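You operate a simulated robot arm through the tools that you are given. There is no shell and no other tool. Be economical: measure what you need, move in short steps, check, and stop when the job is done.

Carry out the task below with a simulated two-armed robot. There is one attempt and no reset: what you move stays moved.

JOB
Take the tub and leave it on top of the paper sheets. Put the white peg from the clear stretch of the work table on top of the pulley there. Take the beige block from the shelf under the packing table and put it on the finishing bench. Stack the carton labelled "clips" from the inside of the lined dark blue crate on top of the carton marked "labels". Open the base door, fetch the yellow pad and set it on the lower shelf of the machine base, then shut the door. Fetch the black brush and set it in the inside of the crate of white brushes. Put the steel disc in the inside of the crate of grey brushes. Turn the red knob to off. Put two of the padlocks from the inside of the far dark blue crate in the inside of the crate of white brushes. Switch the small panel switch off. Do these in any order.

The check looks at the end state, three seconds after you hand in, the way a careful person would. Anything else that was tipped, shoved, dropped, spilled or broken makes it a failure. Flat cloth is picked up by pressing the open fingertips on it (5 to 10 N) and closing them slowly along it; thin cloth reads only 2 to 8 mm in the jaws.

ROBOT AND FRAMES
Two 6-joint arms with two-finger grippers on one trunk, on a base that drives. Base frame: it is fixed to the floor where the robot stands at the start and does not move with it; the origin is under the middle of the robot, x ahead of it, y to its left, z up; the surface under the hand at the start is at about z = 0.8. Readings come in m, degrees, newtons and seconds.
The left shoulder is at the start at [0.07, 0.176, 1.165], the right one opposite. With the tool pointing down near the work surface each hand reaches from about 0.46 to 0.8 m from the robot's upright axis, wherever it stands, measured 20 degrees to its own side. Places, roughly: base door [-4.7, 0.5, 0.4]; beige block (11x6x3 cm) [3.5, 0.2, 0.3]; black brush (13x5x4 cm) [-4.5, 2.3, 0.9]; carton [-3, 2.25, 0.75]; finishing bench (18x16 cm) [3.06, -2.2, 0.88]; inside of the crate of grey brushes [-7.8, 1.4, 0.6]; inside of the crate of white brushes [-7.9, 3.1, 1]; lower shelf of the machine base (18x32 cm) [-4.7, 0.4, 0.12]; padlock [-9, 3.25, 0.75]; paper sheets [0.75, 0.25, 0.75]; peg [0.75, 0.25, 0.75]; pulley [0.5, 0.5, 0.75]; red knob [-5.1, 0.9, 1.4]; small panel switch [-9.6, 1.9, 1.5]; steel disc (6x6x6 cm) [-4.3, 3.6, 1.2]; tub (16x16x10 cm) [0.7, 0, 0.8]; yellow pad (6x9x4 cm) [-3, 2.1, 0.8]. Payload 2.45 kg a hand.
Tool frame (each hand has its own): the origin (TCP) lies between the finger pads and is the grasp point; the fingertips stand 0.026 m ahead of it; z points along the fingers, y is the line along which they close. The gripper opens to 0.096 m. The gripper's body begins 0.069 m behind the TCP.
Orientation is that of the tool frame in the base frame, as a unit quaternion [x, y, z, w]. With the fingers straight down and closing along the base's y, the tool's x points along the base's -x, its y along +y and its z along -z.

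CONTROLS
- The arms move only by the tool nudge_tool. It takes "left_commands", "right_commands" or both (then of equal length, played together; a hand with none holds still); each is a list of rows, each a list of 3 entries, a list of its own where there are three numbers: the shift along the base's x, y, z in units of 250 mm (1.0 is 250 mm), then the turn, a rotation vector about the base's x, y, z in units of 90 degrees (1.0 is 90 degrees), then the closure, from 0 (fully open) to 1 (shut). In form: [[[x, y, z], [ax, ay, az], hand], ...]. A call has 1 to 10 rows; each row is the pose to reach, as a shift and turn from the pose commanded when the call began. A call with a number of a shift or a turn outside -1 to 1 is refused whole. Rows are played at 5 a second. More than 0.05 m and 8.6 degrees between two rows, or a gripper value outside its range, and nothing of the call is played. Where a pose cannot be reached the arm comes as near as it can. A force on the tool above 40 N (or 10 N above the force at the start of the call, whichever is more), or a blocked arm, ends the call early, and 0.2 s more pass. The fingers move at their own pace and stop on an object; they squeeze with about 23 N. The grip force told is the motor's: it shows also when the fingers shut on nothing. Time passes only in rows, and 0.2 s behind the last, so rows that repeat a pose let the fingers close. The reply holds the time, the measured pose of the TCP, the force on the tool along the base axes, the opening and the grip force, in the units named above and with some noise, with the torque about the TCP (base axes, N m) and any sound that the robot's microphone picked up, and new pictures: "pictures" is both (left out), scene, wrist or none (wrist: the cameras of the hands that moved).
- Cameras (640 x 400 px; columns grow to the right, rows downward): "scene" is now at [0.1353, 0.0073, 1.4675]; the picture's right is [0.14, -0.99, 0.00], its down [-0.77, -0.11, -0.63] and it looks along [0.62, 0.09, -0.78] (base axes); focal length 247 px, centre (320, 200). "left" rides on the left gripper at [0.082, -0.003, -0.098] in its tool frame; the picture's right is [0.04, 1.00, 0.00], its down [-0.73, 0.03, -0.68] and it looks along [-0.68, 0.03, 0.73] (tool axes); focal length 256 px, centre (320, 200). "right" rides on the right gripper at [0.082, 0.003, -0.098] in its tool frame; the picture's right is [-0.04, 1.00, 0.00], its down [-0.73, -0.03, -0.68] and it looks along [-0.68, -0.03, 0.73] (tool axes); focal length 256 px, centre (320, 200).
- move_column(by): slides the trunk up (or, below 0, down) by that many m; the arms and the scene camera ride with it, the base frame stays. It gives what a move gives, with no picture.
- base_move(legs): drives the robot by 1 to 6 legs, each [ahead, left, turn to the left] in m, m and degrees, along the robot's own axes; the way and the turn of a leg run together, so that a leg with both is an arc; at most 1.5 m and 180 degrees a leg. The arms and the cameras ride along, it lands a little off, and it stops where it bumps. It gives what a move gives, and a new picture of the scene camera.
- head_to(pan, tilt): turns the head with the scene camera to pan (to the left, within 86 degrees either way) and tilt (down, from -29 to 69), counted from straight ahead of the robot. It gives what a move gives, and a new picture of the scene camera.
- measure_at(camera, pixels): for up to 12 pixels [column, row] of the newest picture of that camera ("zoom" is the newest enlarged one), the place [x, y, z] in the base frame of the surface seen there, good to about 0.003 m, but the place of the scene camera against the robot may be out by one fixed shift of up to 0.018 m in any direction. No time passes.
- enlarge(camera, box): a new picture of the part [left, top, right, bottom] of that camera's present view, enlarged. No time passes.
- hand_in(): hands the job in; it is judged then, once.

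Go step by step. Measure first, check grasps and placings, and put right what went wrong. The budget is 364 turns and 360 pictures, counting those below and the enlarged ones. Unless the task says otherwise, let go and move clear before handing in, and close with one line.

The tools are called after ">>>" as name(argument=value, ...) on one line, values as JSON. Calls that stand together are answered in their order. nudge_tool: Moves the arms, as the interface text tells. Its arguments: {"type":"object","properties":{"left_commands":{"type":"array"},"right_commands":{"type":"array"},"pictures":{"type":"string","enum":["both","scene","wrist","none"]}},"required":[]} The other tools are called the same way: move_column (by) slides the trunk up or down; base_move (legs) drives the base; head_to (pan, tilt) turns the head that bears the scene camera; measure_at (camera, pixels) gives the place of the surface under pixels of a picture; enlarge (camera, box) takes an enlarged picture of a part of a camera's view; hand_in () hands the job in.

At the start:

```text
t: 0.0
left_position: [0.5149, 0.3559, 1.0514]
left_tcp_rot: [0.001, 1.0, -0.001, 0.0]
left_contact_force: [0.0, 0.1, 0.1]
left_ft_torque: [0.03, 0.03, 0.01]
left_finger_gap: 0.0961
left_gripper_force: 0.0
right_position: [0.6302, -0.0697, 1.0479]
right_tcp_rot: [0.01, 1.0, 0.009, -0.003]
right_contact_force: [0.2, 0.1, -0.7]
right_ft_torque: [-0.01, 0.04, 0.0]
right_finger_gap: 0.0957
right_gripper_force: 0.0
trunk travel left (down, up): [-0.65, 0.19]
robot x, y, heading: [-0.0028, -0.001, 0.1]
head pan, tilt: [8.0, 50.9]
```

scene: 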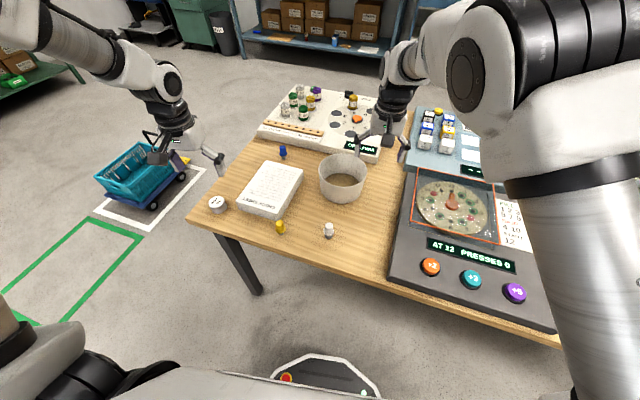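
right: 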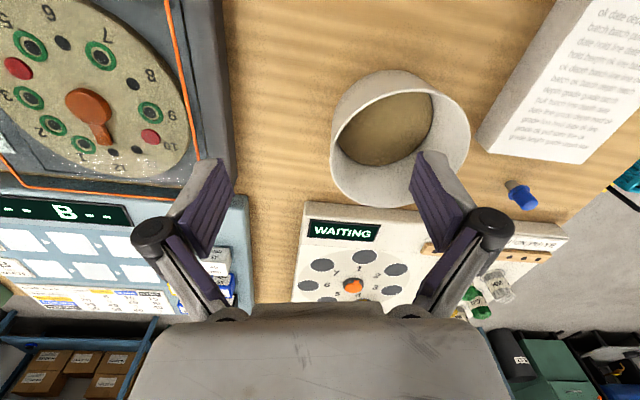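
left: 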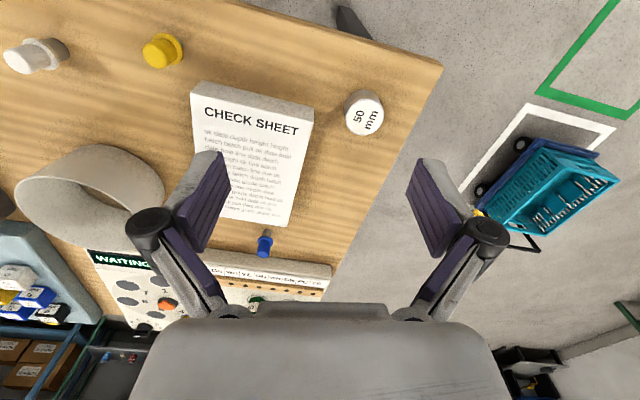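

The scene shows the tub at (343,178), the paper stack at (272,188), a white peg at (328,230) and what may be the pulley ("50 mm") at (217,204). I'll measure them and enlarge.

>>> measure_at(camera="scene", pixels=[[343, 178], [322, 170], [364, 172], [343, 202], [262, 160], [302, 170], [240, 203], [284, 215], [328, 226], [328, 236], [217, 199], [281, 226]])

>>> measure_at(camera="left", pixels=[[366, 118], [360, 100], [45, 50], [20, 62], [195, 90], [310, 110], [290, 222], [200, 150], [70, 160], [20, 190], [100, 230], [150, 170]])

>>> enlarge(camera="scene", box=[190, 130, 390, 255])

```text
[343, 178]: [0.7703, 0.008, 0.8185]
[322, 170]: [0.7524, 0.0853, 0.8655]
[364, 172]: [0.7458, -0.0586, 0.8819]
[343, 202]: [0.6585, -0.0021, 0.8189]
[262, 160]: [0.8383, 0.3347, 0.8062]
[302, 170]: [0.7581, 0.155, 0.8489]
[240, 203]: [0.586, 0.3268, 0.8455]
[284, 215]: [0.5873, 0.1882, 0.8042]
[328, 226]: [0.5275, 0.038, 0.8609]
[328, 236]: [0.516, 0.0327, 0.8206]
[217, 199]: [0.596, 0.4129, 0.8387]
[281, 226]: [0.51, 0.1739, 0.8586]
```

```text
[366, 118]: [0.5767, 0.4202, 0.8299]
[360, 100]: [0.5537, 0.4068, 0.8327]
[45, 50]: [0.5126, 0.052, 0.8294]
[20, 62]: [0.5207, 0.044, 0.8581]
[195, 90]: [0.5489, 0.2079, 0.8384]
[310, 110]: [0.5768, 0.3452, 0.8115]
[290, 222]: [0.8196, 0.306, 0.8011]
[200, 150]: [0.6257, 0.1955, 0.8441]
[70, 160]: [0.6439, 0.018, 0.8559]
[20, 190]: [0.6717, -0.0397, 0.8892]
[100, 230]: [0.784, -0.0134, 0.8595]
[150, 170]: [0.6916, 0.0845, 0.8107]
```

```text
3.20 times, centred on (290, 192) of scene
```

zoom: 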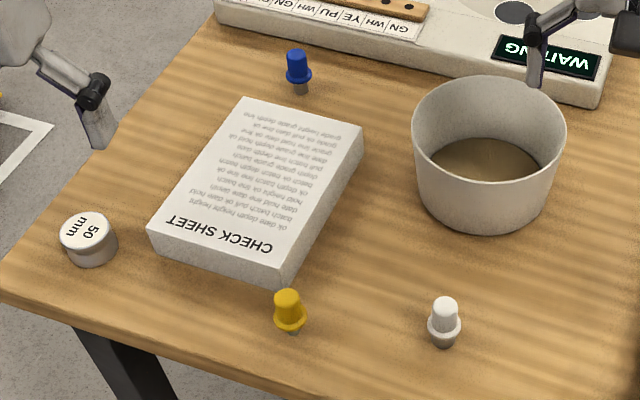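

The wrist and scene readings differ by about [0.015, -0.007, 0.008]. I'll measure the tub rim from the right wrist camera and enlarge both wrist views.

>>> enlarge(camera="right", box=[290, 40, 530, 230])

>>> measure_at(camera="right", pixels=[[333, 150], [345, 180], [338, 125], [360, 95], [400, 92], [430, 95], [400, 130], [390, 160], [350, 205], [468, 130], [280, 130], [540, 80]])

>>> enlarge(camera="left", box=[0, 0, 240, 260])

```text
2.11 times, centred on (410, 135) of right
```

zoom: 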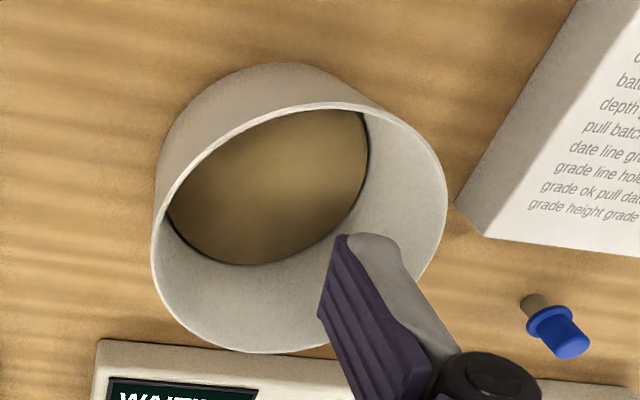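

```text
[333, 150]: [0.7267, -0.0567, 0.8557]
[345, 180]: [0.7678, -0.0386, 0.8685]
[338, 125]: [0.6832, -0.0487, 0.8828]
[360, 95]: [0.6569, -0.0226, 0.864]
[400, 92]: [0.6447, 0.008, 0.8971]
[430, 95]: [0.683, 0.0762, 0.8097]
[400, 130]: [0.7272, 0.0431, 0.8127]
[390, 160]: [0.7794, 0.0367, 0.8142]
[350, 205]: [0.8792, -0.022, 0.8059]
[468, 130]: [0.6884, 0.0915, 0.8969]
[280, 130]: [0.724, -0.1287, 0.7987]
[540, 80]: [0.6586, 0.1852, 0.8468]
```

```text
1.54 times, centred on (120, 130) of left
```

zoom: 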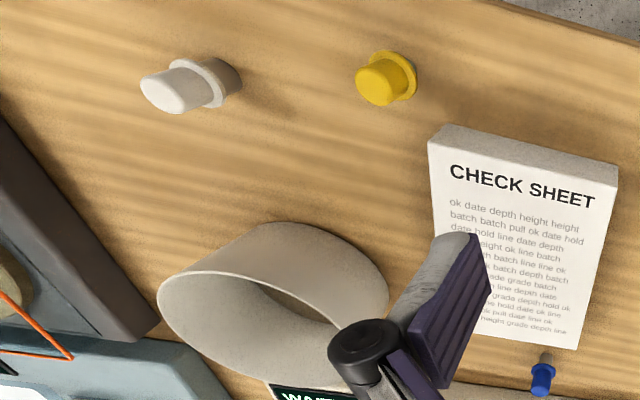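

The tub centre is about (0.722, 0.018), its rim is at z 0.897 and its floor is brown (maybe liquid), so I'll lift it level with both hands on opposite walls. I start with both hands above the rim.

>>> nudge_tool(left_commands=[[[0.08, -0.12, -0.025], [0, 0, 0], 0.3], [[0.165, -0.236, -0.05], [0, 0, 0], 0.3], [[0.25, -0.354, -0.075], [0, 0, 0], 0.3], [[0.33, -0.472, -0.1], [0, 0, 0], 0.3], [[0.41, -0.59, -0.125], [0, 0, 0], 0.3], [[0.5, -0.708, -0.15], [0, 0, 0], 0.3], [[0.58, -0.826, -0.175], [0, 0, 0], 0.3], [[0.66, -0.944, -0.2], [0, 0, 0], 0.3], [[0.66, -0.944, -0.2], [0, 0, 0], 0.3]], right_commands=[[[0.05, 0.0, -0.025], [0, 0, 0], 0.3], [[0.1, 0, -0.05], [0, 0, 0], 0.3], [[0.15, 0, -0.075], [0, 0, 0], 0.3], [[0.2, 0, -0.1], [0, 0, 0], 0.3], [[0.25, 0, -0.125], [0, 0, 0], 0.3], [[0.3, 0.02, -0.15], [0, 0, 0], 0.3], [[0.34, 0.03, -0.175], [0, 0, 0], 0.3], [[0.367, 0.035, -0.19], [0, 0, 0], 0.3], [[0.367, 0.035, -0.19], [0, 0, 0], 0.3]])

>>> measure_at(camera="scene", pixels=[[268, 162], [301, 170], [277, 213], [239, 202]])

```text
t: 2.0
left_position: [0.678, 0.1211, 1.0033]
left_tcp_rot: [0.0, 1.0, 0.0, 0.0]
left_contact_force: [-0.2, 0.1, -0.7]
left_ft_torque: [0.0, -0.02, 0.03]
left_finger_gap: 0.0672
left_gripper_force: 0.0
right_position: [0.7223, -0.0602, 1.0011]
right_tcp_rot: [0.01, 1.0, 0.01, -0.002]
right_contact_force: [0.3, -0.2, 0.3]
right_ft_torque: [-0.04, 0.0, -0.04]
right_finger_gap: 0.0671
right_gripper_force: 0.1
trunk travel left (down, up): [-0.65, 0.19]
robot x, y, heading: [-0.0004, 0.0013, 0.0]
head pan, tilt: [8.0, 50.9]
```

scene: 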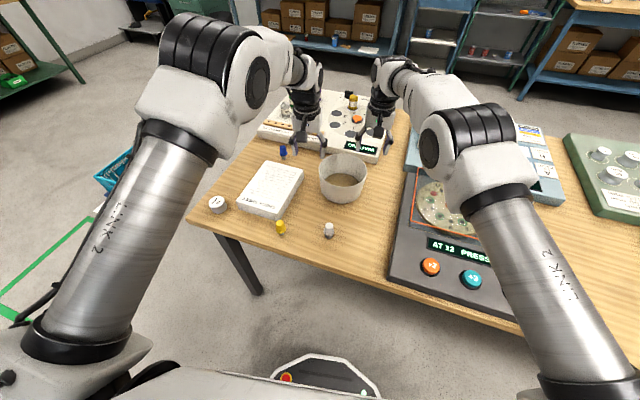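
right: 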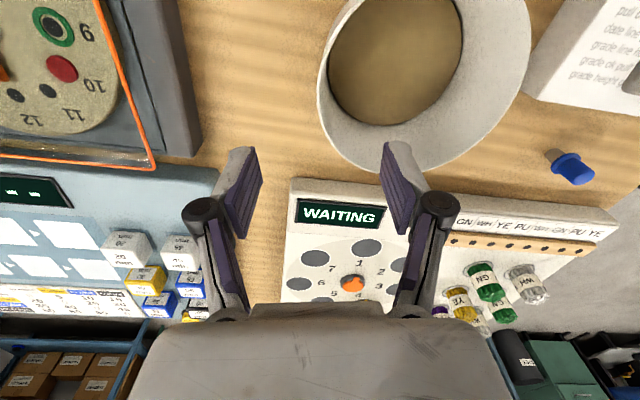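
left: 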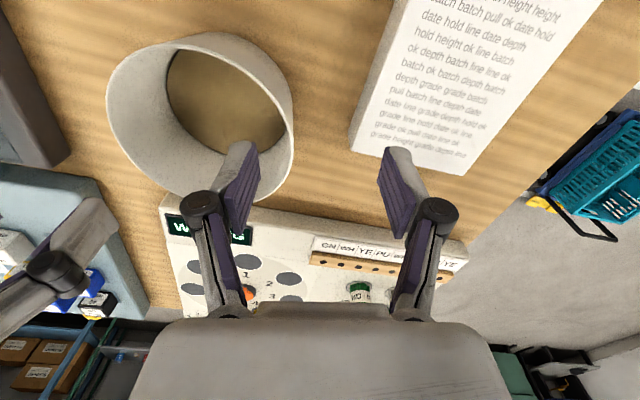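

```text
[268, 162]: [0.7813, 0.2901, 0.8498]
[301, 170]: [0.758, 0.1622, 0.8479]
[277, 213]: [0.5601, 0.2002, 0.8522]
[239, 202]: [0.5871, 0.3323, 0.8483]
```

The paper centre is about (0.657, 0.253). I'll refine the tub rim extremes in the wrist pictures.

>>> measure_at(camera="left", pixels=[[109, 95], [290, 125], [200, 196], [283, 85], [125, 65], [150, 180], [150, 50], [220, 100], [292, 140]])

>>> measure_at(camera="right", pixels=[[319, 100], [335, 35], [345, 150], [500, 120], [527, 70], [400, 60], [375, 165]])

```text
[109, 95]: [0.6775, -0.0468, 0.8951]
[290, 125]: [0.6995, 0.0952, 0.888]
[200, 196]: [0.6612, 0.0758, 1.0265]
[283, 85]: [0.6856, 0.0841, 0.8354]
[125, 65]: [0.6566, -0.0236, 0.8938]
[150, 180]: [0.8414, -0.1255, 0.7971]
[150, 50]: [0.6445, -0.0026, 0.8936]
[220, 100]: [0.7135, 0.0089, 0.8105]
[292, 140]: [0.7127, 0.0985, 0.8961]
```

```text
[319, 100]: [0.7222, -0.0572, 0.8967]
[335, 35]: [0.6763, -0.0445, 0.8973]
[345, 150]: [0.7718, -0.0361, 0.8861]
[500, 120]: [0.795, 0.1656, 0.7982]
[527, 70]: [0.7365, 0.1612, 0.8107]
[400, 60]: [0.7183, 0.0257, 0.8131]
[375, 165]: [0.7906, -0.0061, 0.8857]
```

The tub centre is (0.719, 0.020) with rim radius 0.078. I'll align both hands over the walls and descend to TCP z≈0.880.

>>> nudge_tool(left_commands=[[[0.164, -0.1, 0], [0, 0, 0], 0.3], [[0.164, -0.1, -0.15], [0, 0, 0], 0.3], [[0.164, -0.1, -0.3], [0, 0, 0], 0.3], [[0.164, -0.1, -0.42], [0, 0, 0], 0.3], [[0.164, -0.1, -0.492], [0, 0, 0], 0.3], [[0.164, -0.1, -0.492], [0, 0, 0], 0.3]], right_commands=[[[-0.012, 0.016, 0], [0, 0, 0], 0.3], [[-0.012, 0.016, -0.15], [0, 0, 0], 0.3], [[-0.012, 0.016, -0.3], [0, 0, 0], 0.3], [[-0.012, 0.016, -0.42], [0, 0, 0], 0.3], [[-0.012, 0.016, -0.484], [0, 0, 0], 0.3], [[-0.012, 0.016, -0.484], [0, 0, 0], 0.3]])

```text
t: 3.4
left_position: [0.7197, 0.0931, 0.8816]
left_tcp_rot: [-0.001, 1.0, -0.001, 0.001]
left_contact_force: [-0.6, -0.2, -0.2]
left_ft_torque: [-0.03, 0.02, -0.03]
left_finger_gap: 0.0672
left_gripper_force: 0.1
right_position: [0.7198, -0.0551, 0.879]
right_tcp_rot: [0.01, 1.0, 0.01, -0.003]
right_contact_force: [-0.8, 0.4, 0.4]
right_ft_torque: [0.01, -0.02, -0.01]
right_finger_gap: 0.0672
right_gripper_force: 0.1
trunk travel left (down, up): [-0.65, 0.19]
robot x, y, heading: [-0.0037, 0.001, 0.2]
head pan, tilt: [8.0, 50.9]
```

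scene: 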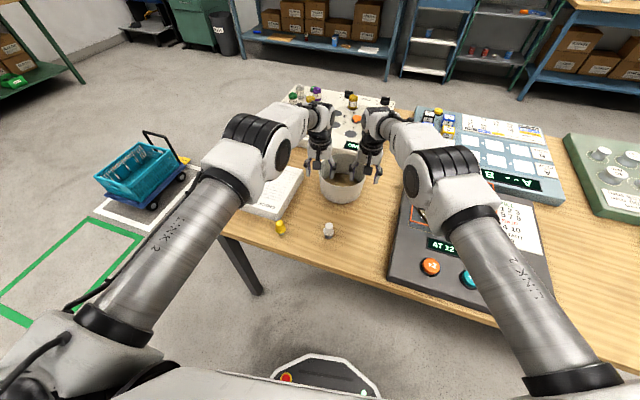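
right: 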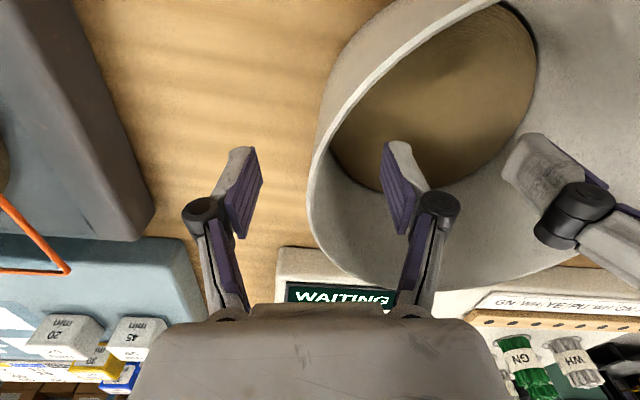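
left: 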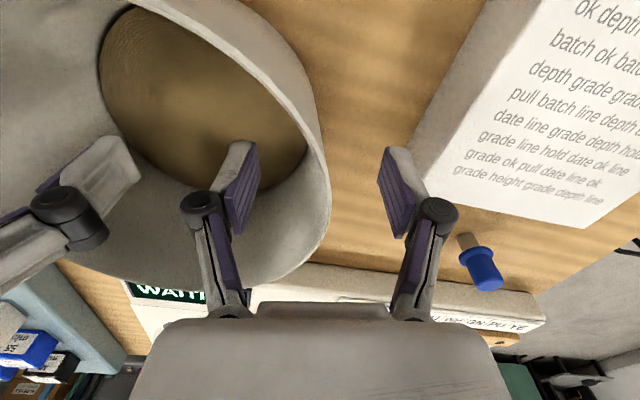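

Both hands straddle the wall (left wall near column 320, right wall near 320). I'll close both.

>>> nudge_tool(left_commands=[[[0, 0, 0], [0, 0, 0], 0.7], [[0, 0, 0], [0, 0, 0], 1], [[0, 0, 0], [0, 0, 0], 1], [[0, 0, 0], [0, 0, 0], 1]], right_commands=[[[0, 0, 0], [0, 0, 0], 0.7], [[0, 0, 0], [0, 0, 0], 1], [[0, 0, 0], [0, 0, 0], 1], [[0, 0, 0], [0, 0, 0], 1]], pictures="none")

```text
t: 4.4
left_position: [0.7207, 0.0941, 0.8796]
left_tcp_rot: [-0.001, 1.0, -0.001, 0.0]
left_contact_force: [0.3, 4.9, 0.0]
left_ft_torque: [-0.9, -0.07, 0.29]
left_finger_gap: 0.0089
left_gripper_force: 22.8
right_position: [0.719, -0.0546, 0.8776]
right_tcp_rot: [0.011, 1.0, 0.01, -0.003]
right_contact_force: [0.0, -4.6, 0.4]
right_ft_torque: [1.02, 0.05, -0.19]
right_finger_gap: 0.0081
right_gripper_force: 23.0
trunk travel left (down, up): [-0.65, 0.19]
robot x, y, heading: [-0.0011, 0.0048, -0.1]
head pan, tilt: [8.0, 50.9]
```

Both hold the rim (gaps of 8-9 mm). I'll lift 7 cm slowly together.

>>> nudge_tool(left_commands=[[[0, 0, 0.05], [0, 0, 0], 1], [[0, 0, 0.1], [0, 0, 0], 1], [[0, 0, 0.18], [0, 0, 0], 1], [[0, 0, 0.28], [0, 0, 0], 1], [[0, 0, 0.28], [0, 0, 0], 1]], right_commands=[[[0, 0, 0.05], [0, 0, 0], 1], [[0, 0, 0.1], [0, 0, 0], 1], [[0, 0, 0.18], [0, 0, 0], 1], [[0, 0, 0.28], [0, 0, 0], 1], [[0, 0, 0.28], [0, 0, 0], 1]], pictures="scene")

```text
t: 5.6
left_position: [0.7226, 0.0947, 0.9487]
left_tcp_rot: [0.001, 1.0, -0.001, 0.0]
left_contact_force: [2.2, -22.0, 0.8]
left_ft_torque: [-1.06, 0.03, 0.4]
left_finger_gap: 0.0093
left_gripper_force: 23.0
right_position: [0.7213, -0.0547, 0.9485]
right_tcp_rot: [0.01, 1.0, 0.01, -0.003]
right_contact_force: [-1.8, 21.4, -2.0]
right_ft_torque: [0.84, -0.05, -0.19]
right_finger_gap: 0.0072
right_gripper_force: 22.7
trunk travel left (down, up): [-0.65, 0.19]
robot x, y, heading: [-0.0003, -0.0017, 0.0]
head pan, tilt: [8.0, 50.9]
```

scene: 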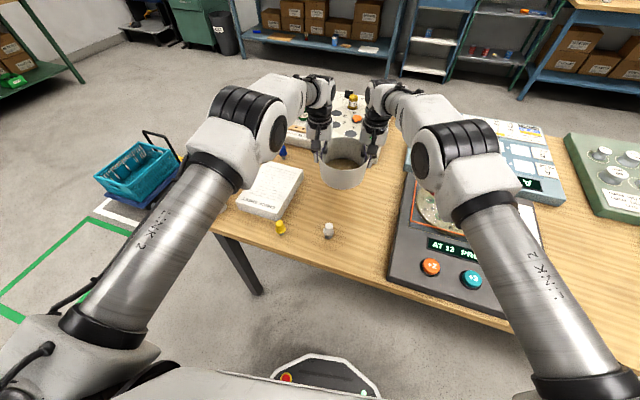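

The tub is lifted level, though the hands pull apart with 22 N. I'll relax 2 mm and carry it to the paper stack.

>>> nudge_tool(left_commands=[[[0, -0.008, 0.06], [0, 0, 0], 1], [[-0.03, 0.11, 0.06], [0, 0, 0], 1], [[-0.07, 0.24, 0.06], [0, 0, 0], 1], [[-0.11, 0.37, 0.06], [0, 0, 0], 1], [[-0.15, 0.5, 0.06], [0, 0, 0], 1], [[-0.19, 0.63, 0.06], [0, 0, 0], 1], [[-0.23, 0.76, 0.06], [0, 0, 0], 1], [[-0.26, 0.924, 0.06], [0, 0, 0], 1], [[-0.26, 0.924, 0.06], [0, 0, 0], 1], [[-0.26, 0.924, 0.06], [0, 0, 0], 1]], right_commands=[[[0, 0, 0.06], [0, 0, 0], 1], [[-0.03, 0.118, 0.06], [0, 0, 0], 1], [[-0.07, 0.248, 0.06], [0, 0, 0], 1], [[-0.11, 0.378, 0.06], [0, 0, 0], 1], [[-0.15, 0.508, 0.06], [0, 0, 0], 1], [[-0.19, 0.638, 0.06], [0, 0, 0], 1], [[-0.23, 0.768, 0.06], [0, 0, 0], 1], [[-0.26, 0.932, 0.06], [0, 0, 0], 1], [[-0.26, 0.932, 0.06], [0, 0, 0], 1], [[-0.26, 0.932, 0.06], [0, 0, 0], 1]], pictures="both")

```text
t: 6.7
left_position: [0.6933, 0.1868, 0.9626]
left_tcp_rot: [0.0, 1.0, -0.002, 0.002]
left_contact_force: [4.0, -2.1, -1.5]
left_ft_torque: [-1.0, -0.13, 0.33]
left_finger_gap: 0.009
left_gripper_force: 23.3
right_position: [0.6995, 0.0379, 0.9605]
right_tcp_rot: [0.003, 1.0, 0.015, -0.008]
right_contact_force: [-4.3, 3.3, 0.0]
right_ft_torque: [0.98, 0.18, 0.19]
right_finger_gap: 0.0072
right_gripper_force: 23.3
right hand out of reach, approached as far as the arm can: row 4, 5
trunk travel left (down, up): [-0.65, 0.19]
robot x, y, heading: [-0.0006, 0.0007, 0.0]
head pan, tilt: [8.0, 50.9]
stopped in row 5 (right hand): the force on the tool passed its limit at 54 N (the readings are from after the stop); the commanded pose is now the measured one
```

scene: 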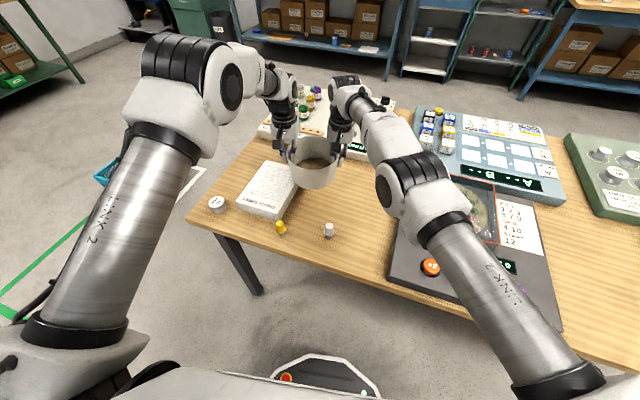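
right: 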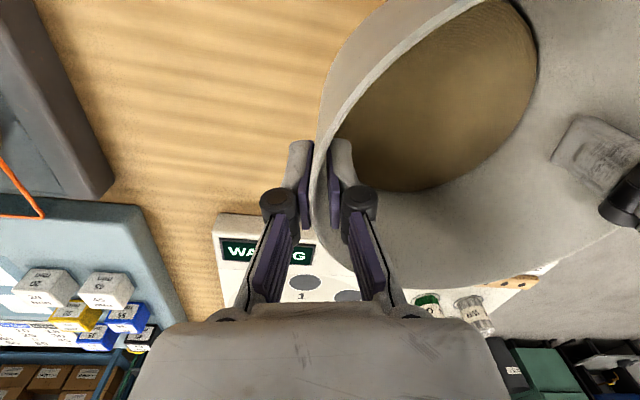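
left: 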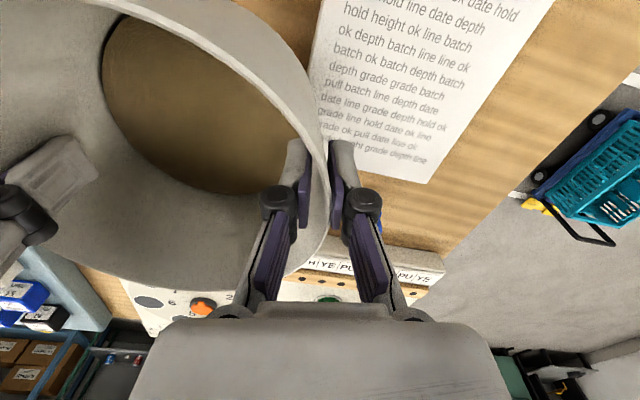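

The right arm is at its reach limit with the tub centre at about (0.696, 0.112). I'll drive the base left 0.14 and back 0.04 with the tub held.

>>> base_move(legs=[[-0.04, 0.141, 0]])

```text
t: 8.0
left_position: [0.6512, 0.3294, 0.9641]
left_tcp_rot: [0.0, 1.0, -0.003, 0.002]
left_contact_force: [6.9, -17.2, -0.3]
left_ft_torque: [-0.94, -0.38, 0.45]
left_finger_gap: 0.0091
left_gripper_force: 23.5
right_position: [0.6566, 0.1801, 0.9616]
right_tcp_rot: [0.004, 1.0, 0.015, -0.007]
right_contact_force: [-6.3, 17.1, -1.1]
right_ft_torque: [0.9, 0.38, 0.36]
right_finger_gap: 0.0073
right_gripper_force: 23.4
trunk travel left (down, up): [-0.65, 0.19]
robot x, y, heading: [-0.0392, 0.1467, -0.0]
head pan, tilt: [8.0, 50.9]
```

scene: 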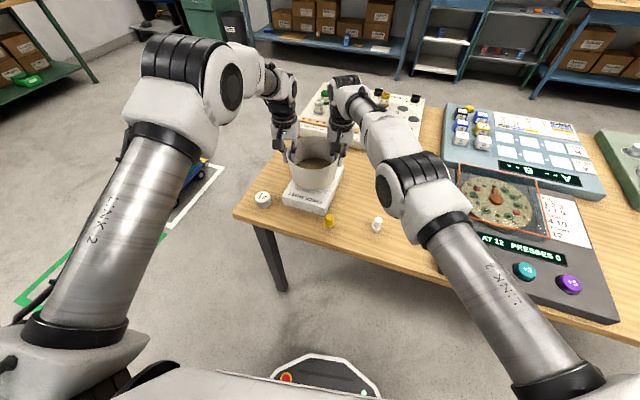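

The tub is over the paper at (0.654, 0.255). I'll lower it about 3.5 cm in small steps.

>>> nudge_tool(left_commands=[[[0, -0.004, -0.04], [0, 0, 0], 1], [[0, -0.004, -0.08], [0, 0, 0], 1], [[0, -0.004, -0.11], [0, 0, 0], 1], [[0, -0.004, -0.13], [0, 0, 0], 1], [[0, -0.004, -0.14], [0, 0, 0], 1], [[0, -0.004, -0.14], [0, 0, 0], 1]], right_commands=[[[0, 0, -0.04], [0, 0, 0], 1], [[0, 0, -0.08], [0, 0, 0], 1], [[0, 0, -0.11], [0, 0, 0], 1], [[0, 0, -0.13], [0, 0, 0], 1], [[0, 0, -0.14], [0, 0, 0], 1], [[0, 0, -0.14], [0, 0, 0], 1]], pictures="scene")

>>> enlarge(camera="scene", box=[250, 120, 380, 225])

```text
t: 9.4
left_position: [0.6509, 0.3273, 0.9297]
left_tcp_rot: [-0.001, 1.0, -0.002, 0.003]
left_contact_force: [5.9, -36.5, -2.0]
left_ft_torque: [-1.07, -0.08, 0.54]
left_finger_gap: 0.0087
left_gripper_force: 23.5
right_position: [0.6564, 0.1773, 0.9263]
right_tcp_rot: [0.003, 1.0, 0.018, -0.008]
right_contact_force: [-6.8, 35.2, -1.6]
right_ft_torque: [1.05, 0.13, 0.25]
right_finger_gap: 0.007
right_gripper_force: 22.7
right hand out of reach, approached as far as the arm can: row 1, 2
trunk travel left (down, up): [-0.65, 0.19]
robot x, y, heading: [-0.0375, 0.1433, 0.3]
head pan, tilt: [8.0, 50.9]
```

scene: 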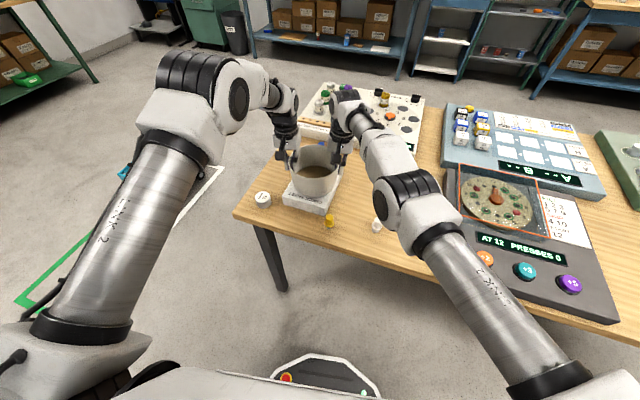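

```text
3.81 times, centred on (315, 172) of scene
```

zoom: 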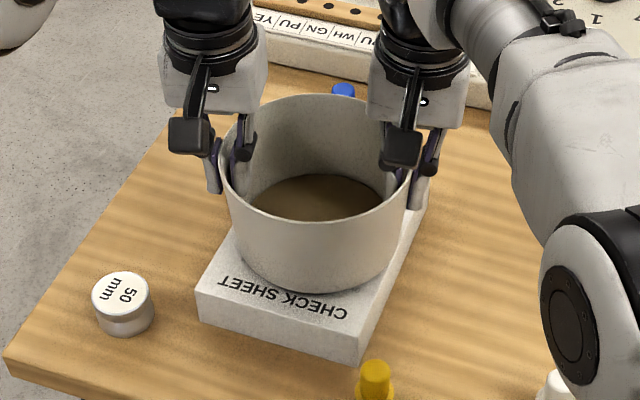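

Almost down and clearly inside the sheet edges. I'll relieve the sideways pull and lower in 1-2 mm steps until there's contact.

>>> nudge_tool(left_commands=[[[0, -0.01, -0.005], [0, 0, 0], 1], [[0, -0.01, -0.013], [0, 0, 0], 1], [[0, -0.01, -0.02], [0, 0, 0], 1], [[0, -0.01, -0.024], [0, 0, 0], 1], [[0, -0.01, -0.024], [0, 0, 0], 1]], right_commands=[[[0, 0.004, -0.005], [0, 0, 0], 1], [[0, 0.004, -0.013], [0, 0, 0], 1], [[0, 0.004, -0.02], [0, 0, 0], 1], [[0, 0.004, -0.024], [0, 0, 0], 1], [[0, 0.004, -0.024], [0, 0, 0], 1]], pictures="none")

```text
t: 10.6
left_position: [0.6502, 0.3261, 0.9234]
left_tcp_rot: [-0.001, 1.0, -0.003, 0.005]
left_contact_force: [10.4, -22.7, 17.0]
left_ft_torque: [-1.04, -0.43, 0.51]
left_finger_gap: 0.0089
left_gripper_force: 22.8
right_position: [0.6554, 0.1777, 0.9235]
right_tcp_rot: [0.004, 1.0, 0.017, -0.006]
right_contact_force: [-3.8, 24.1, 1.0]
right_ft_torque: [1.12, -0.69, 0.06]
right_finger_gap: 0.0068
right_gripper_force: 22.6
right hand out of reach, approached as far as the arm can: row 1, 2, 3, 4, 5
trunk travel left (down, up): [-0.65, 0.19]
robot x, y, heading: [-0.0393, 0.1437, 0.1]
head pan, tilt: [8.0, 50.9]
```

The left side is in contact (17 N up), so the tub rests on the sheets. I'll open both hands a little and then rise.

>>> nudge_tool(left_commands=[[[0, -0.01, 0.005], [0, 0, 0], 0.8], [[0, -0.01, 0.005], [0, 0, 0], 0.6], [[0, -0.01, 0.005], [0, 0, 0], 0.5], [[0, -0.01, 0.1], [0, 0, 0], 0.5], [[0, -0.01, 0.25], [0, 0, 0], 0.5], [[0, 0, 0.4], [0, 0, 0], 0.5], [[0, 0, 0.4], [0, 0, 0], 0.5]], right_commands=[[[0, 0.0, 0], [0, 0, 0], 0.8], [[0, 0, 0], [0, 0, 0], 0.6], [[0, 0, 0], [0, 0, 0], 0.5], [[0, 0, 0.1], [0, 0, 0], 0.5], [[0, 0, 0.25], [0, 0, 0], 0.5], [[0, 0, 0.4], [0, 0, 0], 0.5], [[0, 0, 0.4], [0, 0, 0], 0.5]])

```text
t: 12.2
left_position: [0.6547, 0.325, 1.0199]
left_tcp_rot: [0.0, 1.0, -0.003, 0.002]
left_contact_force: [0.5, 0.0, -0.1]
left_ft_torque: [0.06, 0.03, 0.01]
left_finger_gap: 0.0479
left_gripper_force: 0.1
right_position: [0.6558, 0.1749, 1.021]
right_tcp_rot: [0.004, 1.0, 0.016, -0.006]
right_contact_force: [-0.4, -1.0, -1.1]
right_ft_torque: [-0.03, 0.02, -0.04]
right_finger_gap: 0.0478
right_gripper_force: 0.1
trunk travel left (down, up): [-0.65, 0.19]
robot x, y, heading: [-0.0384, 0.1423, 0.2]
head pan, tilt: [8.0, 50.9]
```

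scene: 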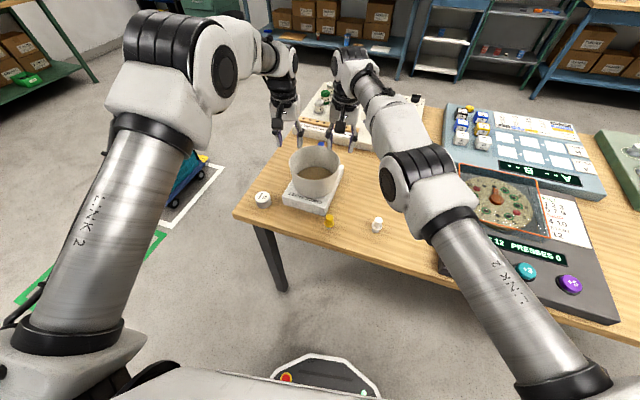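
right: 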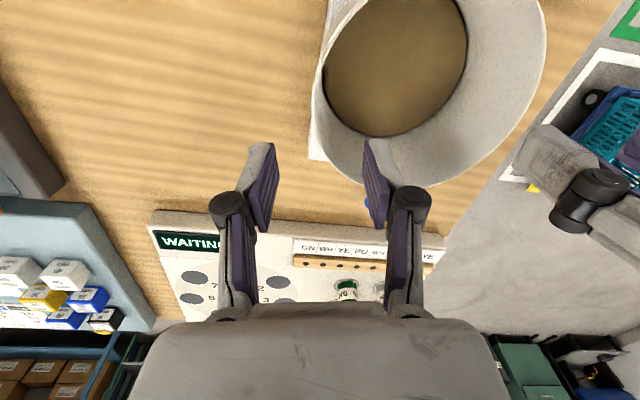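
left: 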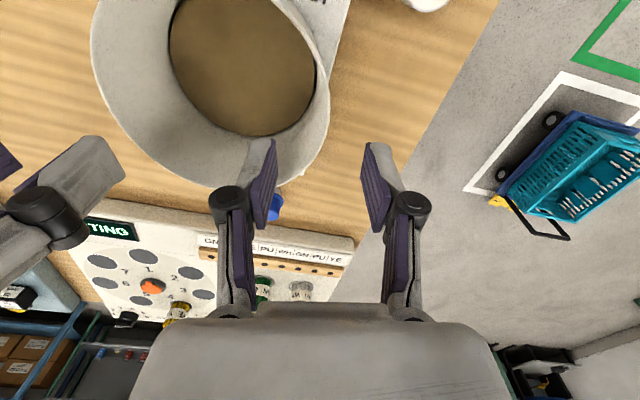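

The tub sits on the sheets. I'll move the right hand away and bring the left hand toward the white peg.

>>> nudge_tool(left_commands=[[[0, 0, 0.05], [0, 0, 0], 0.5], [[0, 0, 0.05], [0, 0, 0], 0.5], [[-0.08, -0.14, 0.05], [0, 0, 0], 0.4], [[-0.16, -0.28, 0.05], [0, 0, 0], 0.4], [[-0.24, -0.42, 0.05], [0, 0, 0], 0.4], [[-0.32, -0.57, 0.05], [0, 0, 0], 0.4], [[-0.4, -0.72, 0.05], [0, 0, 0], 0.4], [[-0.48, -0.86, 0.05], [0, 0, 0], 0.4], [[-0.54, -1.0, 0.0], [0, 0, 0], 0.4], [[-0.54, -1.0, 0.0], [0, 0, 0], 0.4]], right_commands=[[[0, -0.1, 0.1], [0, 0, 0], 0.5], [[0, -0.25, 0.2], [0, 0, 0], 0.5], [[0, -0.43, 0.2], [0, 0, 0], 0.5], [[0, -0.6, 0.2], [0, 0, 0], 0.5], [[0, -0.78, 0.2], [0, 0, 0], 0.5], [[0, -0.95, 0.2], [0, 0, 0], 0.5], [[0, -1, 0.2], [0, 0, 0], 0.5], [[0, -1, 0.2], [0, 0, 0], 0.5], [[0, -1, 0.2], [0, 0, 0], 0.5], [[0, -1, 0.2], [0, 0, 0], 0.5]])

```text
t: 14.4
left_position: [0.6056, 0.1926, 1.0401]
left_tcp_rot: [-0.015, 1.0, -0.016, 0.002]
left_contact_force: [-1.0, 0.3, 0.9]
left_ft_torque: [0.0, -0.02, -0.01]
left_finger_gap: 0.0577
left_gripper_force: 0.1
left hand out of reach, approached as far as the arm can: row 6, 7, 8, 9, 10
right_position: [0.6987, -0.0497, 1.0887]
right_tcp_rot: [0.003, 1.0, 0.016, -0.006]
right_contact_force: [0.0, 0.2, 0.7]
right_ft_torque: [0.0, -0.02, 0.0]
right_finger_gap: 0.0481
right_gripper_force: 0.1
right hand out of reach, approached as far as the arm can: row 1, 2, 3, 4, 5, 6, 7, 8, 9, 10
trunk travel left (down, up): [-0.65, 0.19]
robot x, y, heading: [-0.04, 0.1433, -0.1]
head pan, tilt: [8.0, 50.9]
```

scene: 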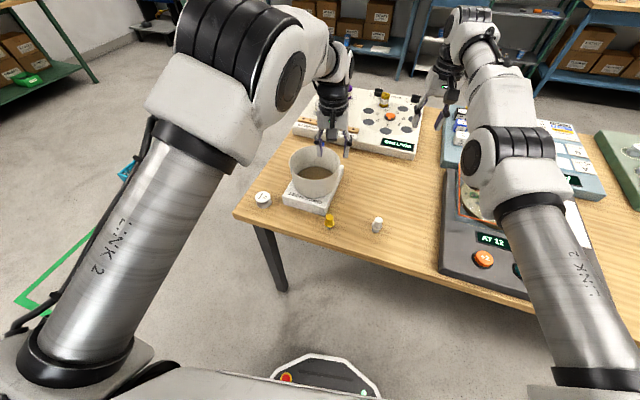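
right: 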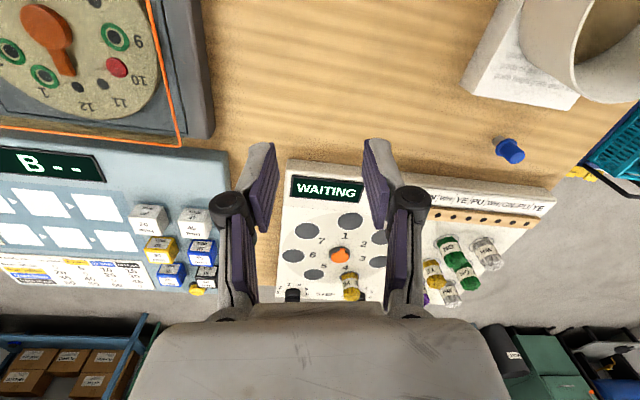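
left: 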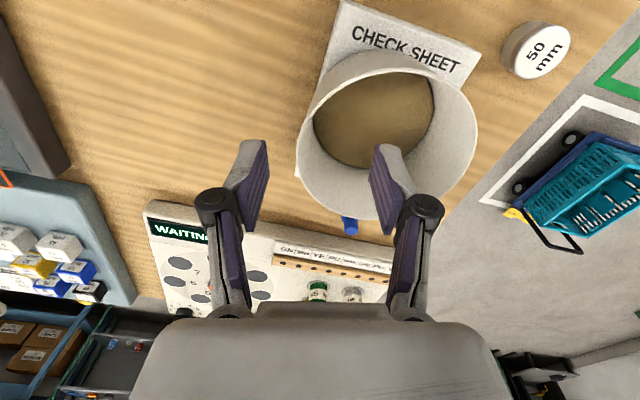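

The left arm can't reach that far across, so I'll shift the base right to put the peg in its zone.

>>> base_move(legs=[[0.01, -0.175, 0]])

>>> nudge_tool(left_commands=[[[-0.05, 0, 0.0], [0, 0, 0], 0.4], [[-0.15, 0.02, 0], [0, 0, 0], 0.4], [[-0.28, 0.04, 0], [0, 0, 0], 0.4], [[-0.33, 0.06, 0], [0, 0, 0], 0.4], [[-0.33, 0.08, -0.05], [0, 0, 0], 0.4], [[-0.33, 0.08, -0.05], [0, 0, 0], 0.4]])

```text
t: 15.9
left_position: [0.6135, 0.0148, 1.0362]
left_tcp_rot: [-0.015, 1.0, -0.015, -0.001]
left_contact_force: [0.1, 0.3, -0.1]
left_ft_torque: [0.03, 0.0, 0.0]
left_finger_gap: 0.0574
left_gripper_force: 0.0
right_position: [0.7104, -0.2265, 1.0888]
right_tcp_rot: [0.004, 1.0, 0.015, -0.008]
right_contact_force: [-0.2, 0.3, 0.3]
right_ft_torque: [0.0, -0.02, -0.01]
right_finger_gap: 0.0481
right_gripper_force: 0.0
trunk travel left (down, up): [-0.65, 0.19]
robot x, y, heading: [-0.0321, -0.0349, 0.1]
head pan, tilt: [8.0, 50.9]
```

scene: 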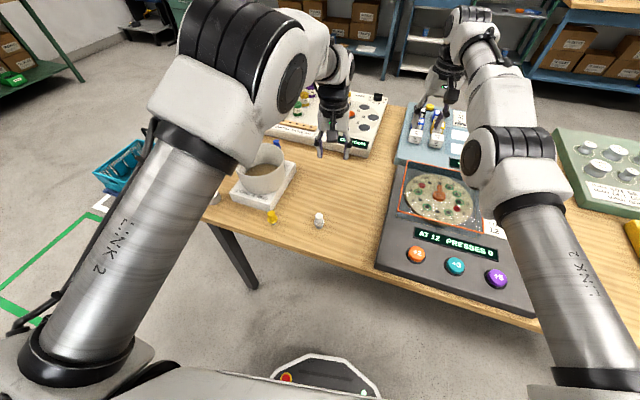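

```text
t: 16.9
left_position: [0.5273, 0.0531, 0.9665]
left_tcp_rot: [-0.033, 0.996, -0.033, -0.079]
left_contact_force: [0.1, 0.6, 0.7]
left_ft_torque: [-0.01, 0.01, -0.03]
left_finger_gap: 0.0577
left_gripper_force: 0.1
left hand out of reach, approached as far as the arm can: row 3, 4
right_position: [0.7101, -0.226, 1.0886]
right_tcp_rot: [0.004, 1.0, 0.015, -0.007]
right_contact_force: [-0.4, -0.6, 0.4]
right_ft_torque: [-0.02, 0.02, 0.0]
right_finger_gap: 0.0481
right_gripper_force: 0.0
trunk travel left (down, up): [-0.65, 0.19]
robot x, y, heading: [-0.0312, -0.0333, -0.1]
head pan, tilt: [8.0, 50.9]
stopped in row 4 (left hand): the arm was blocked; the commanded pose is now the measured one
```

scene: 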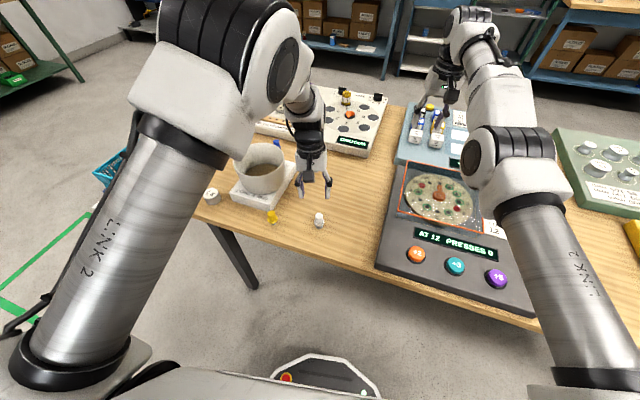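
left: 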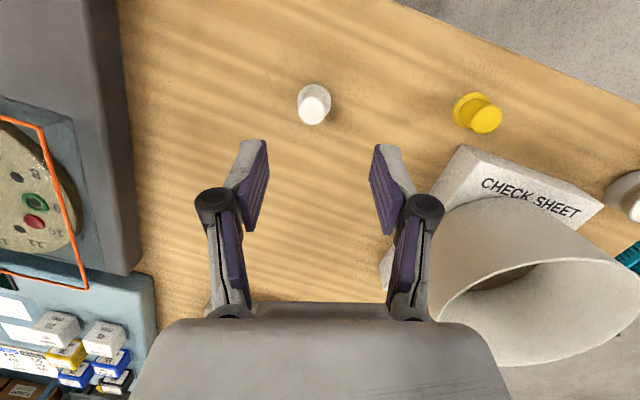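

The arm is folded at its near limit. I'll back the base up 0.1 m, then straighten the tool and hover over the peg.

>>> base_move(legs=[[-0.1, 0, 0]])

>>> nudge_tool(left_commands=[[[0.1, 0, 0.0], [0.021, -0.05, -0.021], 0.4], [[0.2, 0, 0], [0.042, -0.1, -0.042], 0.4], [[0.3, -0.02, 0], [0.042, -0.1, -0.042], 0.4], [[0.36, -0.028, 0], [0.042, -0.1, -0.042], 0.4], [[0.36, -0.028, 0], [0.042, -0.1, -0.042], 0.4]], pictures="wrist")

```text
t: 18.0
left_position: [0.4285, 0.0536, 0.9678]
left_tcp_rot: [-0.034, 0.996, -0.032, -0.078]
left_contact_force: [-1.1, 0.8, -0.8]
left_ft_torque: [-0.01, -0.02, -0.01]
left_finger_gap: 0.0574
left_gripper_force: 0.0
right_position: [0.6107, -0.2276, 1.0888]
right_tcp_rot: [0.003, 1.0, 0.016, -0.008]
right_contact_force: [-0.5, -1.9, 0.4]
right_ft_torque: [-0.02, -0.03, 0.03]
right_finger_gap: 0.0479
right_gripper_force: 0.1
trunk travel left (down, up): [-0.65, 0.19]
robot x, y, heading: [-0.129, -0.0347, 0.0]
head pan, tilt: [8.0, 50.9]
```

scene: 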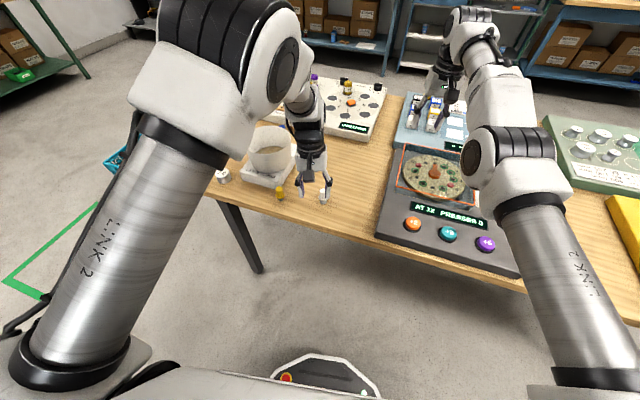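

```text
t: 19.2
left_position: [0.5164, 0.0437, 0.9686]
left_tcp_rot: [0.0, 1.0, -0.001, 0.002]
left_contact_force: [-0.1, 0.7, -0.1]
left_ft_torque: [0.03, 0.0, -0.06]
left_finger_gap: 0.0577
left_gripper_force: 0.0
right_position: [0.6099, -0.2278, 1.0876]
right_tcp_rot: [0.004, 1.0, 0.016, -0.007]
right_contact_force: [0.5, 0.1, -0.7]
right_ft_torque: [-0.02, -0.03, -0.03]
right_finger_gap: 0.0477
right_gripper_force: 0.1
trunk travel left (down, up): [-0.65, 0.19]
robot x, y, heading: [-0.1319, -0.0349, -0.0]
head pan, tilt: [8.0, 50.9]
```

left: 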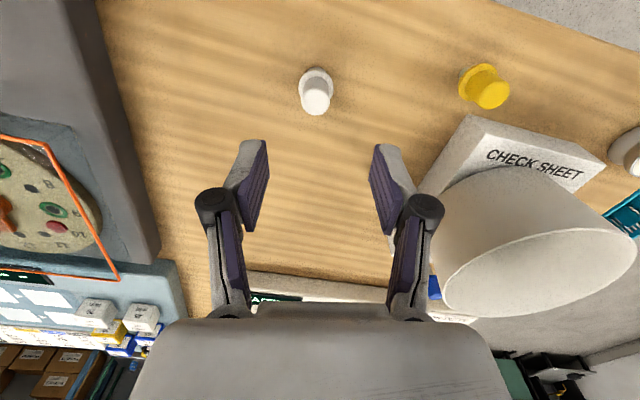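

>>> measure_at(camera="left", pixels=[[317, 102], [308, 100], [326, 100], [317, 72], [310, 84], [317, 112]])

>>> enlarge(camera="left", box=[270, 50, 370, 130])

```text
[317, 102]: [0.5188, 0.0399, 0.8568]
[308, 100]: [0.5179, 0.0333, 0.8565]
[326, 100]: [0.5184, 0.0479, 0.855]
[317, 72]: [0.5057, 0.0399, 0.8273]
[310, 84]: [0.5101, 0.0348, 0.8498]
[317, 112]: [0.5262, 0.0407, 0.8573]
```

```text
5.00 times, centred on (320, 90) of left
```

zoom: 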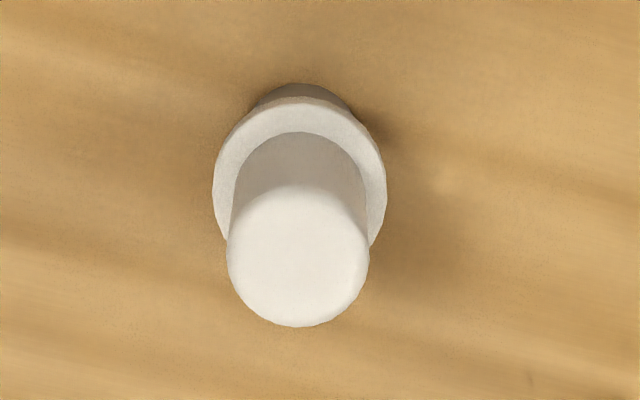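

The peg top centre is (0.520, 0.040, 0.857), with its flange at about 0.828. I'll descend to z 0.859 and close on the head.

>>> nudge_tool(left_commands=[[[0.014, -0.015, -0.1], [0, 0, 0], 0.5], [[0.014, -0.015, -0.25], [0, 0, 0], 0.5], [[0.014, -0.015, -0.36], [0, 0, 0], 0.5], [[0.014, -0.015, -0.436], [0, 0, 0], 0.5], [[0.014, -0.015, -0.436], [0, 0, 0], 0.5], [[0.014, -0.015, -0.436], [0, 0, 0], 0.8], [[0.014, -0.015, -0.436], [0, 0, 0], 1], [[0.014, -0.015, -0.436], [0, 0, 0], 1], [[0.014, -0.015, -0.436], [0, 0, 0], 1]], pictures="wrist")

```text
t: 21.2
left_position: [0.5198, 0.0414, 0.8607]
left_tcp_rot: [-0.002, 1.0, 0.0, 0.0]
left_contact_force: [-0.9, 0.0, 0.6]
left_ft_torque: [0.04, -0.01, -0.03]
left_finger_gap: 0.0226
left_gripper_force: 22.9
right_position: [0.6112, -0.2276, 1.0889]
right_tcp_rot: [0.003, 1.0, 0.016, -0.008]
right_contact_force: [-0.1, 0.2, -0.3]
right_ft_torque: [0.0, -0.01, 0.02]
right_finger_gap: 0.0481
right_gripper_force: 0.1
trunk travel left (down, up): [-0.65, 0.19]
robot x, y, heading: [-0.1302, -0.0351, -0.2]
head pan, tilt: [8.0, 50.9]
```

left: 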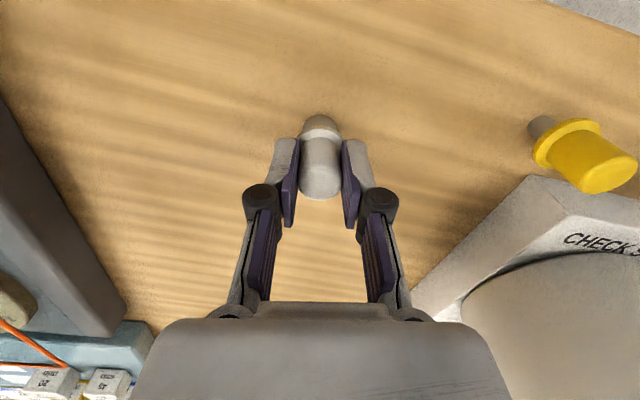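

The peg is gripped at its head. I'll lift it high and drive left to bring the pulley into reach.

>>> nudge_tool(left_commands=[[[0, 0, 0.1], [0, 0, 0], 1], [[0, 0, 0.28], [0, 0, 0], 1], [[0, 0, 0.46], [0, 0, 0], 1], [[0, 0, 0.64], [0, 0, 0], 1], [[0, 0, 0.8], [0, 0, 0], 1], [[0, 0, 0.8], [0, 0, 0], 1]], pictures="none")

>>> base_move(legs=[[0.02, 0.3, 0]])

```text
t: 22.6
left_position: [0.5221, 0.0407, 1.058]
left_tcp_rot: [-0.001, 1.0, -0.001, 0.001]
left_contact_force: [-0.6, -0.5, -1.1]
left_ft_torque: [-0.02, 0.01, -0.05]
left_finger_gap: 0.0228
left_gripper_force: 23.1
right_position: [0.612, -0.2281, 1.0876]
right_tcp_rot: [0.004, 1.0, 0.016, -0.008]
right_contact_force: [-0.4, -0.5, -0.2]
right_ft_torque: [-0.03, -0.01, -0.01]
right_finger_gap: 0.0481
right_gripper_force: 0.1
trunk travel left (down, up): [-0.65, 0.19]
robot x, y, heading: [-0.1269, -0.0318, 0.1]
head pan, tilt: [8.0, 50.9]
```

```text
t: 24.7
left_position: [0.5407, 0.3443, 1.0572]
left_tcp_rot: [-0.004, 1.0, 0.0, 0.001]
left_contact_force: [0.6, 0.8, 0.2]
left_ft_torque: [-0.01, -0.02, -0.02]
left_finger_gap: 0.0227
left_gripper_force: 23.1
right_position: [0.6308, 0.077, 1.0875]
right_tcp_rot: [0.002, 1.0, 0.016, -0.008]
right_contact_force: [0.0, -0.6, 0.0]
right_ft_torque: [0.0, 0.0, -0.01]
right_finger_gap: 0.0478
right_gripper_force: 0.1
trunk travel left (down, up): [-0.65, 0.19]
robot x, y, heading: [-0.1128, 0.2647, 0.3]
head pan, tilt: [8.0, 50.9]
```

scene: 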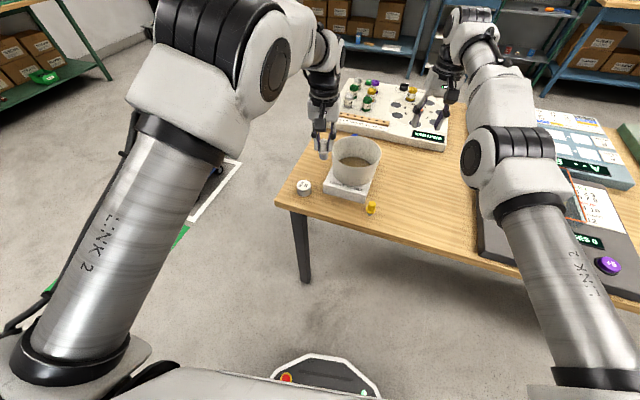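

The pulley is at scene (303,187). I'll move the peg near it and look with the left wrist camera.

>>> nudge_tool(left_commands=[[[0.05, 0.12, 0], [0, 0, 0], 1], [[0.1, 0.24, -0.05], [0, 0, 0], 1], [[0.12, 0.29, -0.15], [0, 0, 0], 1], [[0.12, 0.29, -0.25], [0, 0, 0], 1], [[0.12, 0.29, -0.25], [0, 0, 0], 1]], pictures="wrist")

>>> measure_at(camera="left", pixels=[[320, 60], [300, 60], [340, 60]])

>>> enlarge(camera="left", box=[240, 20, 400, 220])

```text
t: 25.9
left_position: [0.5689, 0.4176, 0.9959]
left_tcp_rot: [-0.002, 1.0, 0.0, 0.001]
left_contact_force: [-0.2, 0.2, -0.2]
left_ft_torque: [-0.02, 0.0, -0.02]
left_finger_gap: 0.0227
left_gripper_force: 23.2
right_position: [0.6302, 0.0767, 1.0874]
right_tcp_rot: [0.001, 1.0, 0.015, -0.008]
right_contact_force: [-0.9, -1.3, -0.2]
right_ft_torque: [0.01, -0.01, 0.0]
right_finger_gap: 0.0481
right_gripper_force: 0.0
trunk travel left (down, up): [-0.65, 0.19]
robot x, y, heading: [-0.1116, 0.2648, 0.4]
head pan, tilt: [8.0, 50.9]
```

left: 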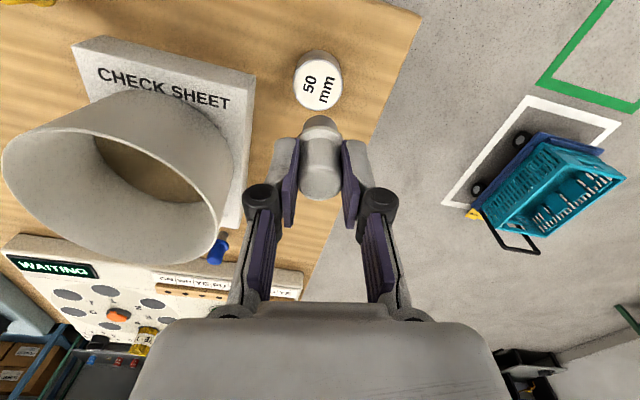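

```text
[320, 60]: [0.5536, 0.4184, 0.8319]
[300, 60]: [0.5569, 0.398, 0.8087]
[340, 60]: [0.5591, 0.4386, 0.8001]
```

```text
2.00 times, centred on (320, 120) of left
```

zoom: 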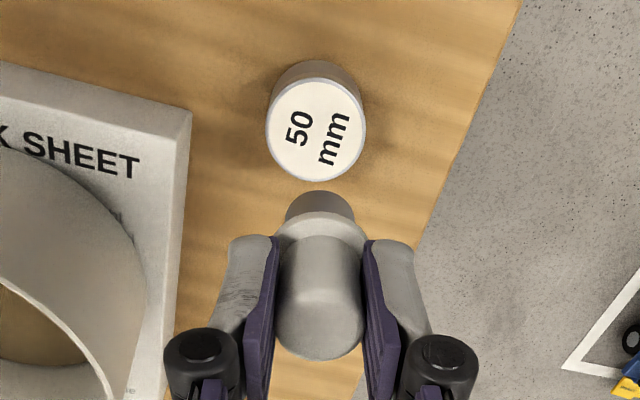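

>>> measure_at(camera="left", pixels=[[318, 85], [297, 85], [339, 85], [318, 65], [318, 106]])

```text
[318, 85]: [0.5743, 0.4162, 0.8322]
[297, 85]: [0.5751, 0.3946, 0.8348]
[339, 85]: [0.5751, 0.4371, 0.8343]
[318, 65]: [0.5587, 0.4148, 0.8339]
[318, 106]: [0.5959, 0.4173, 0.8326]
```

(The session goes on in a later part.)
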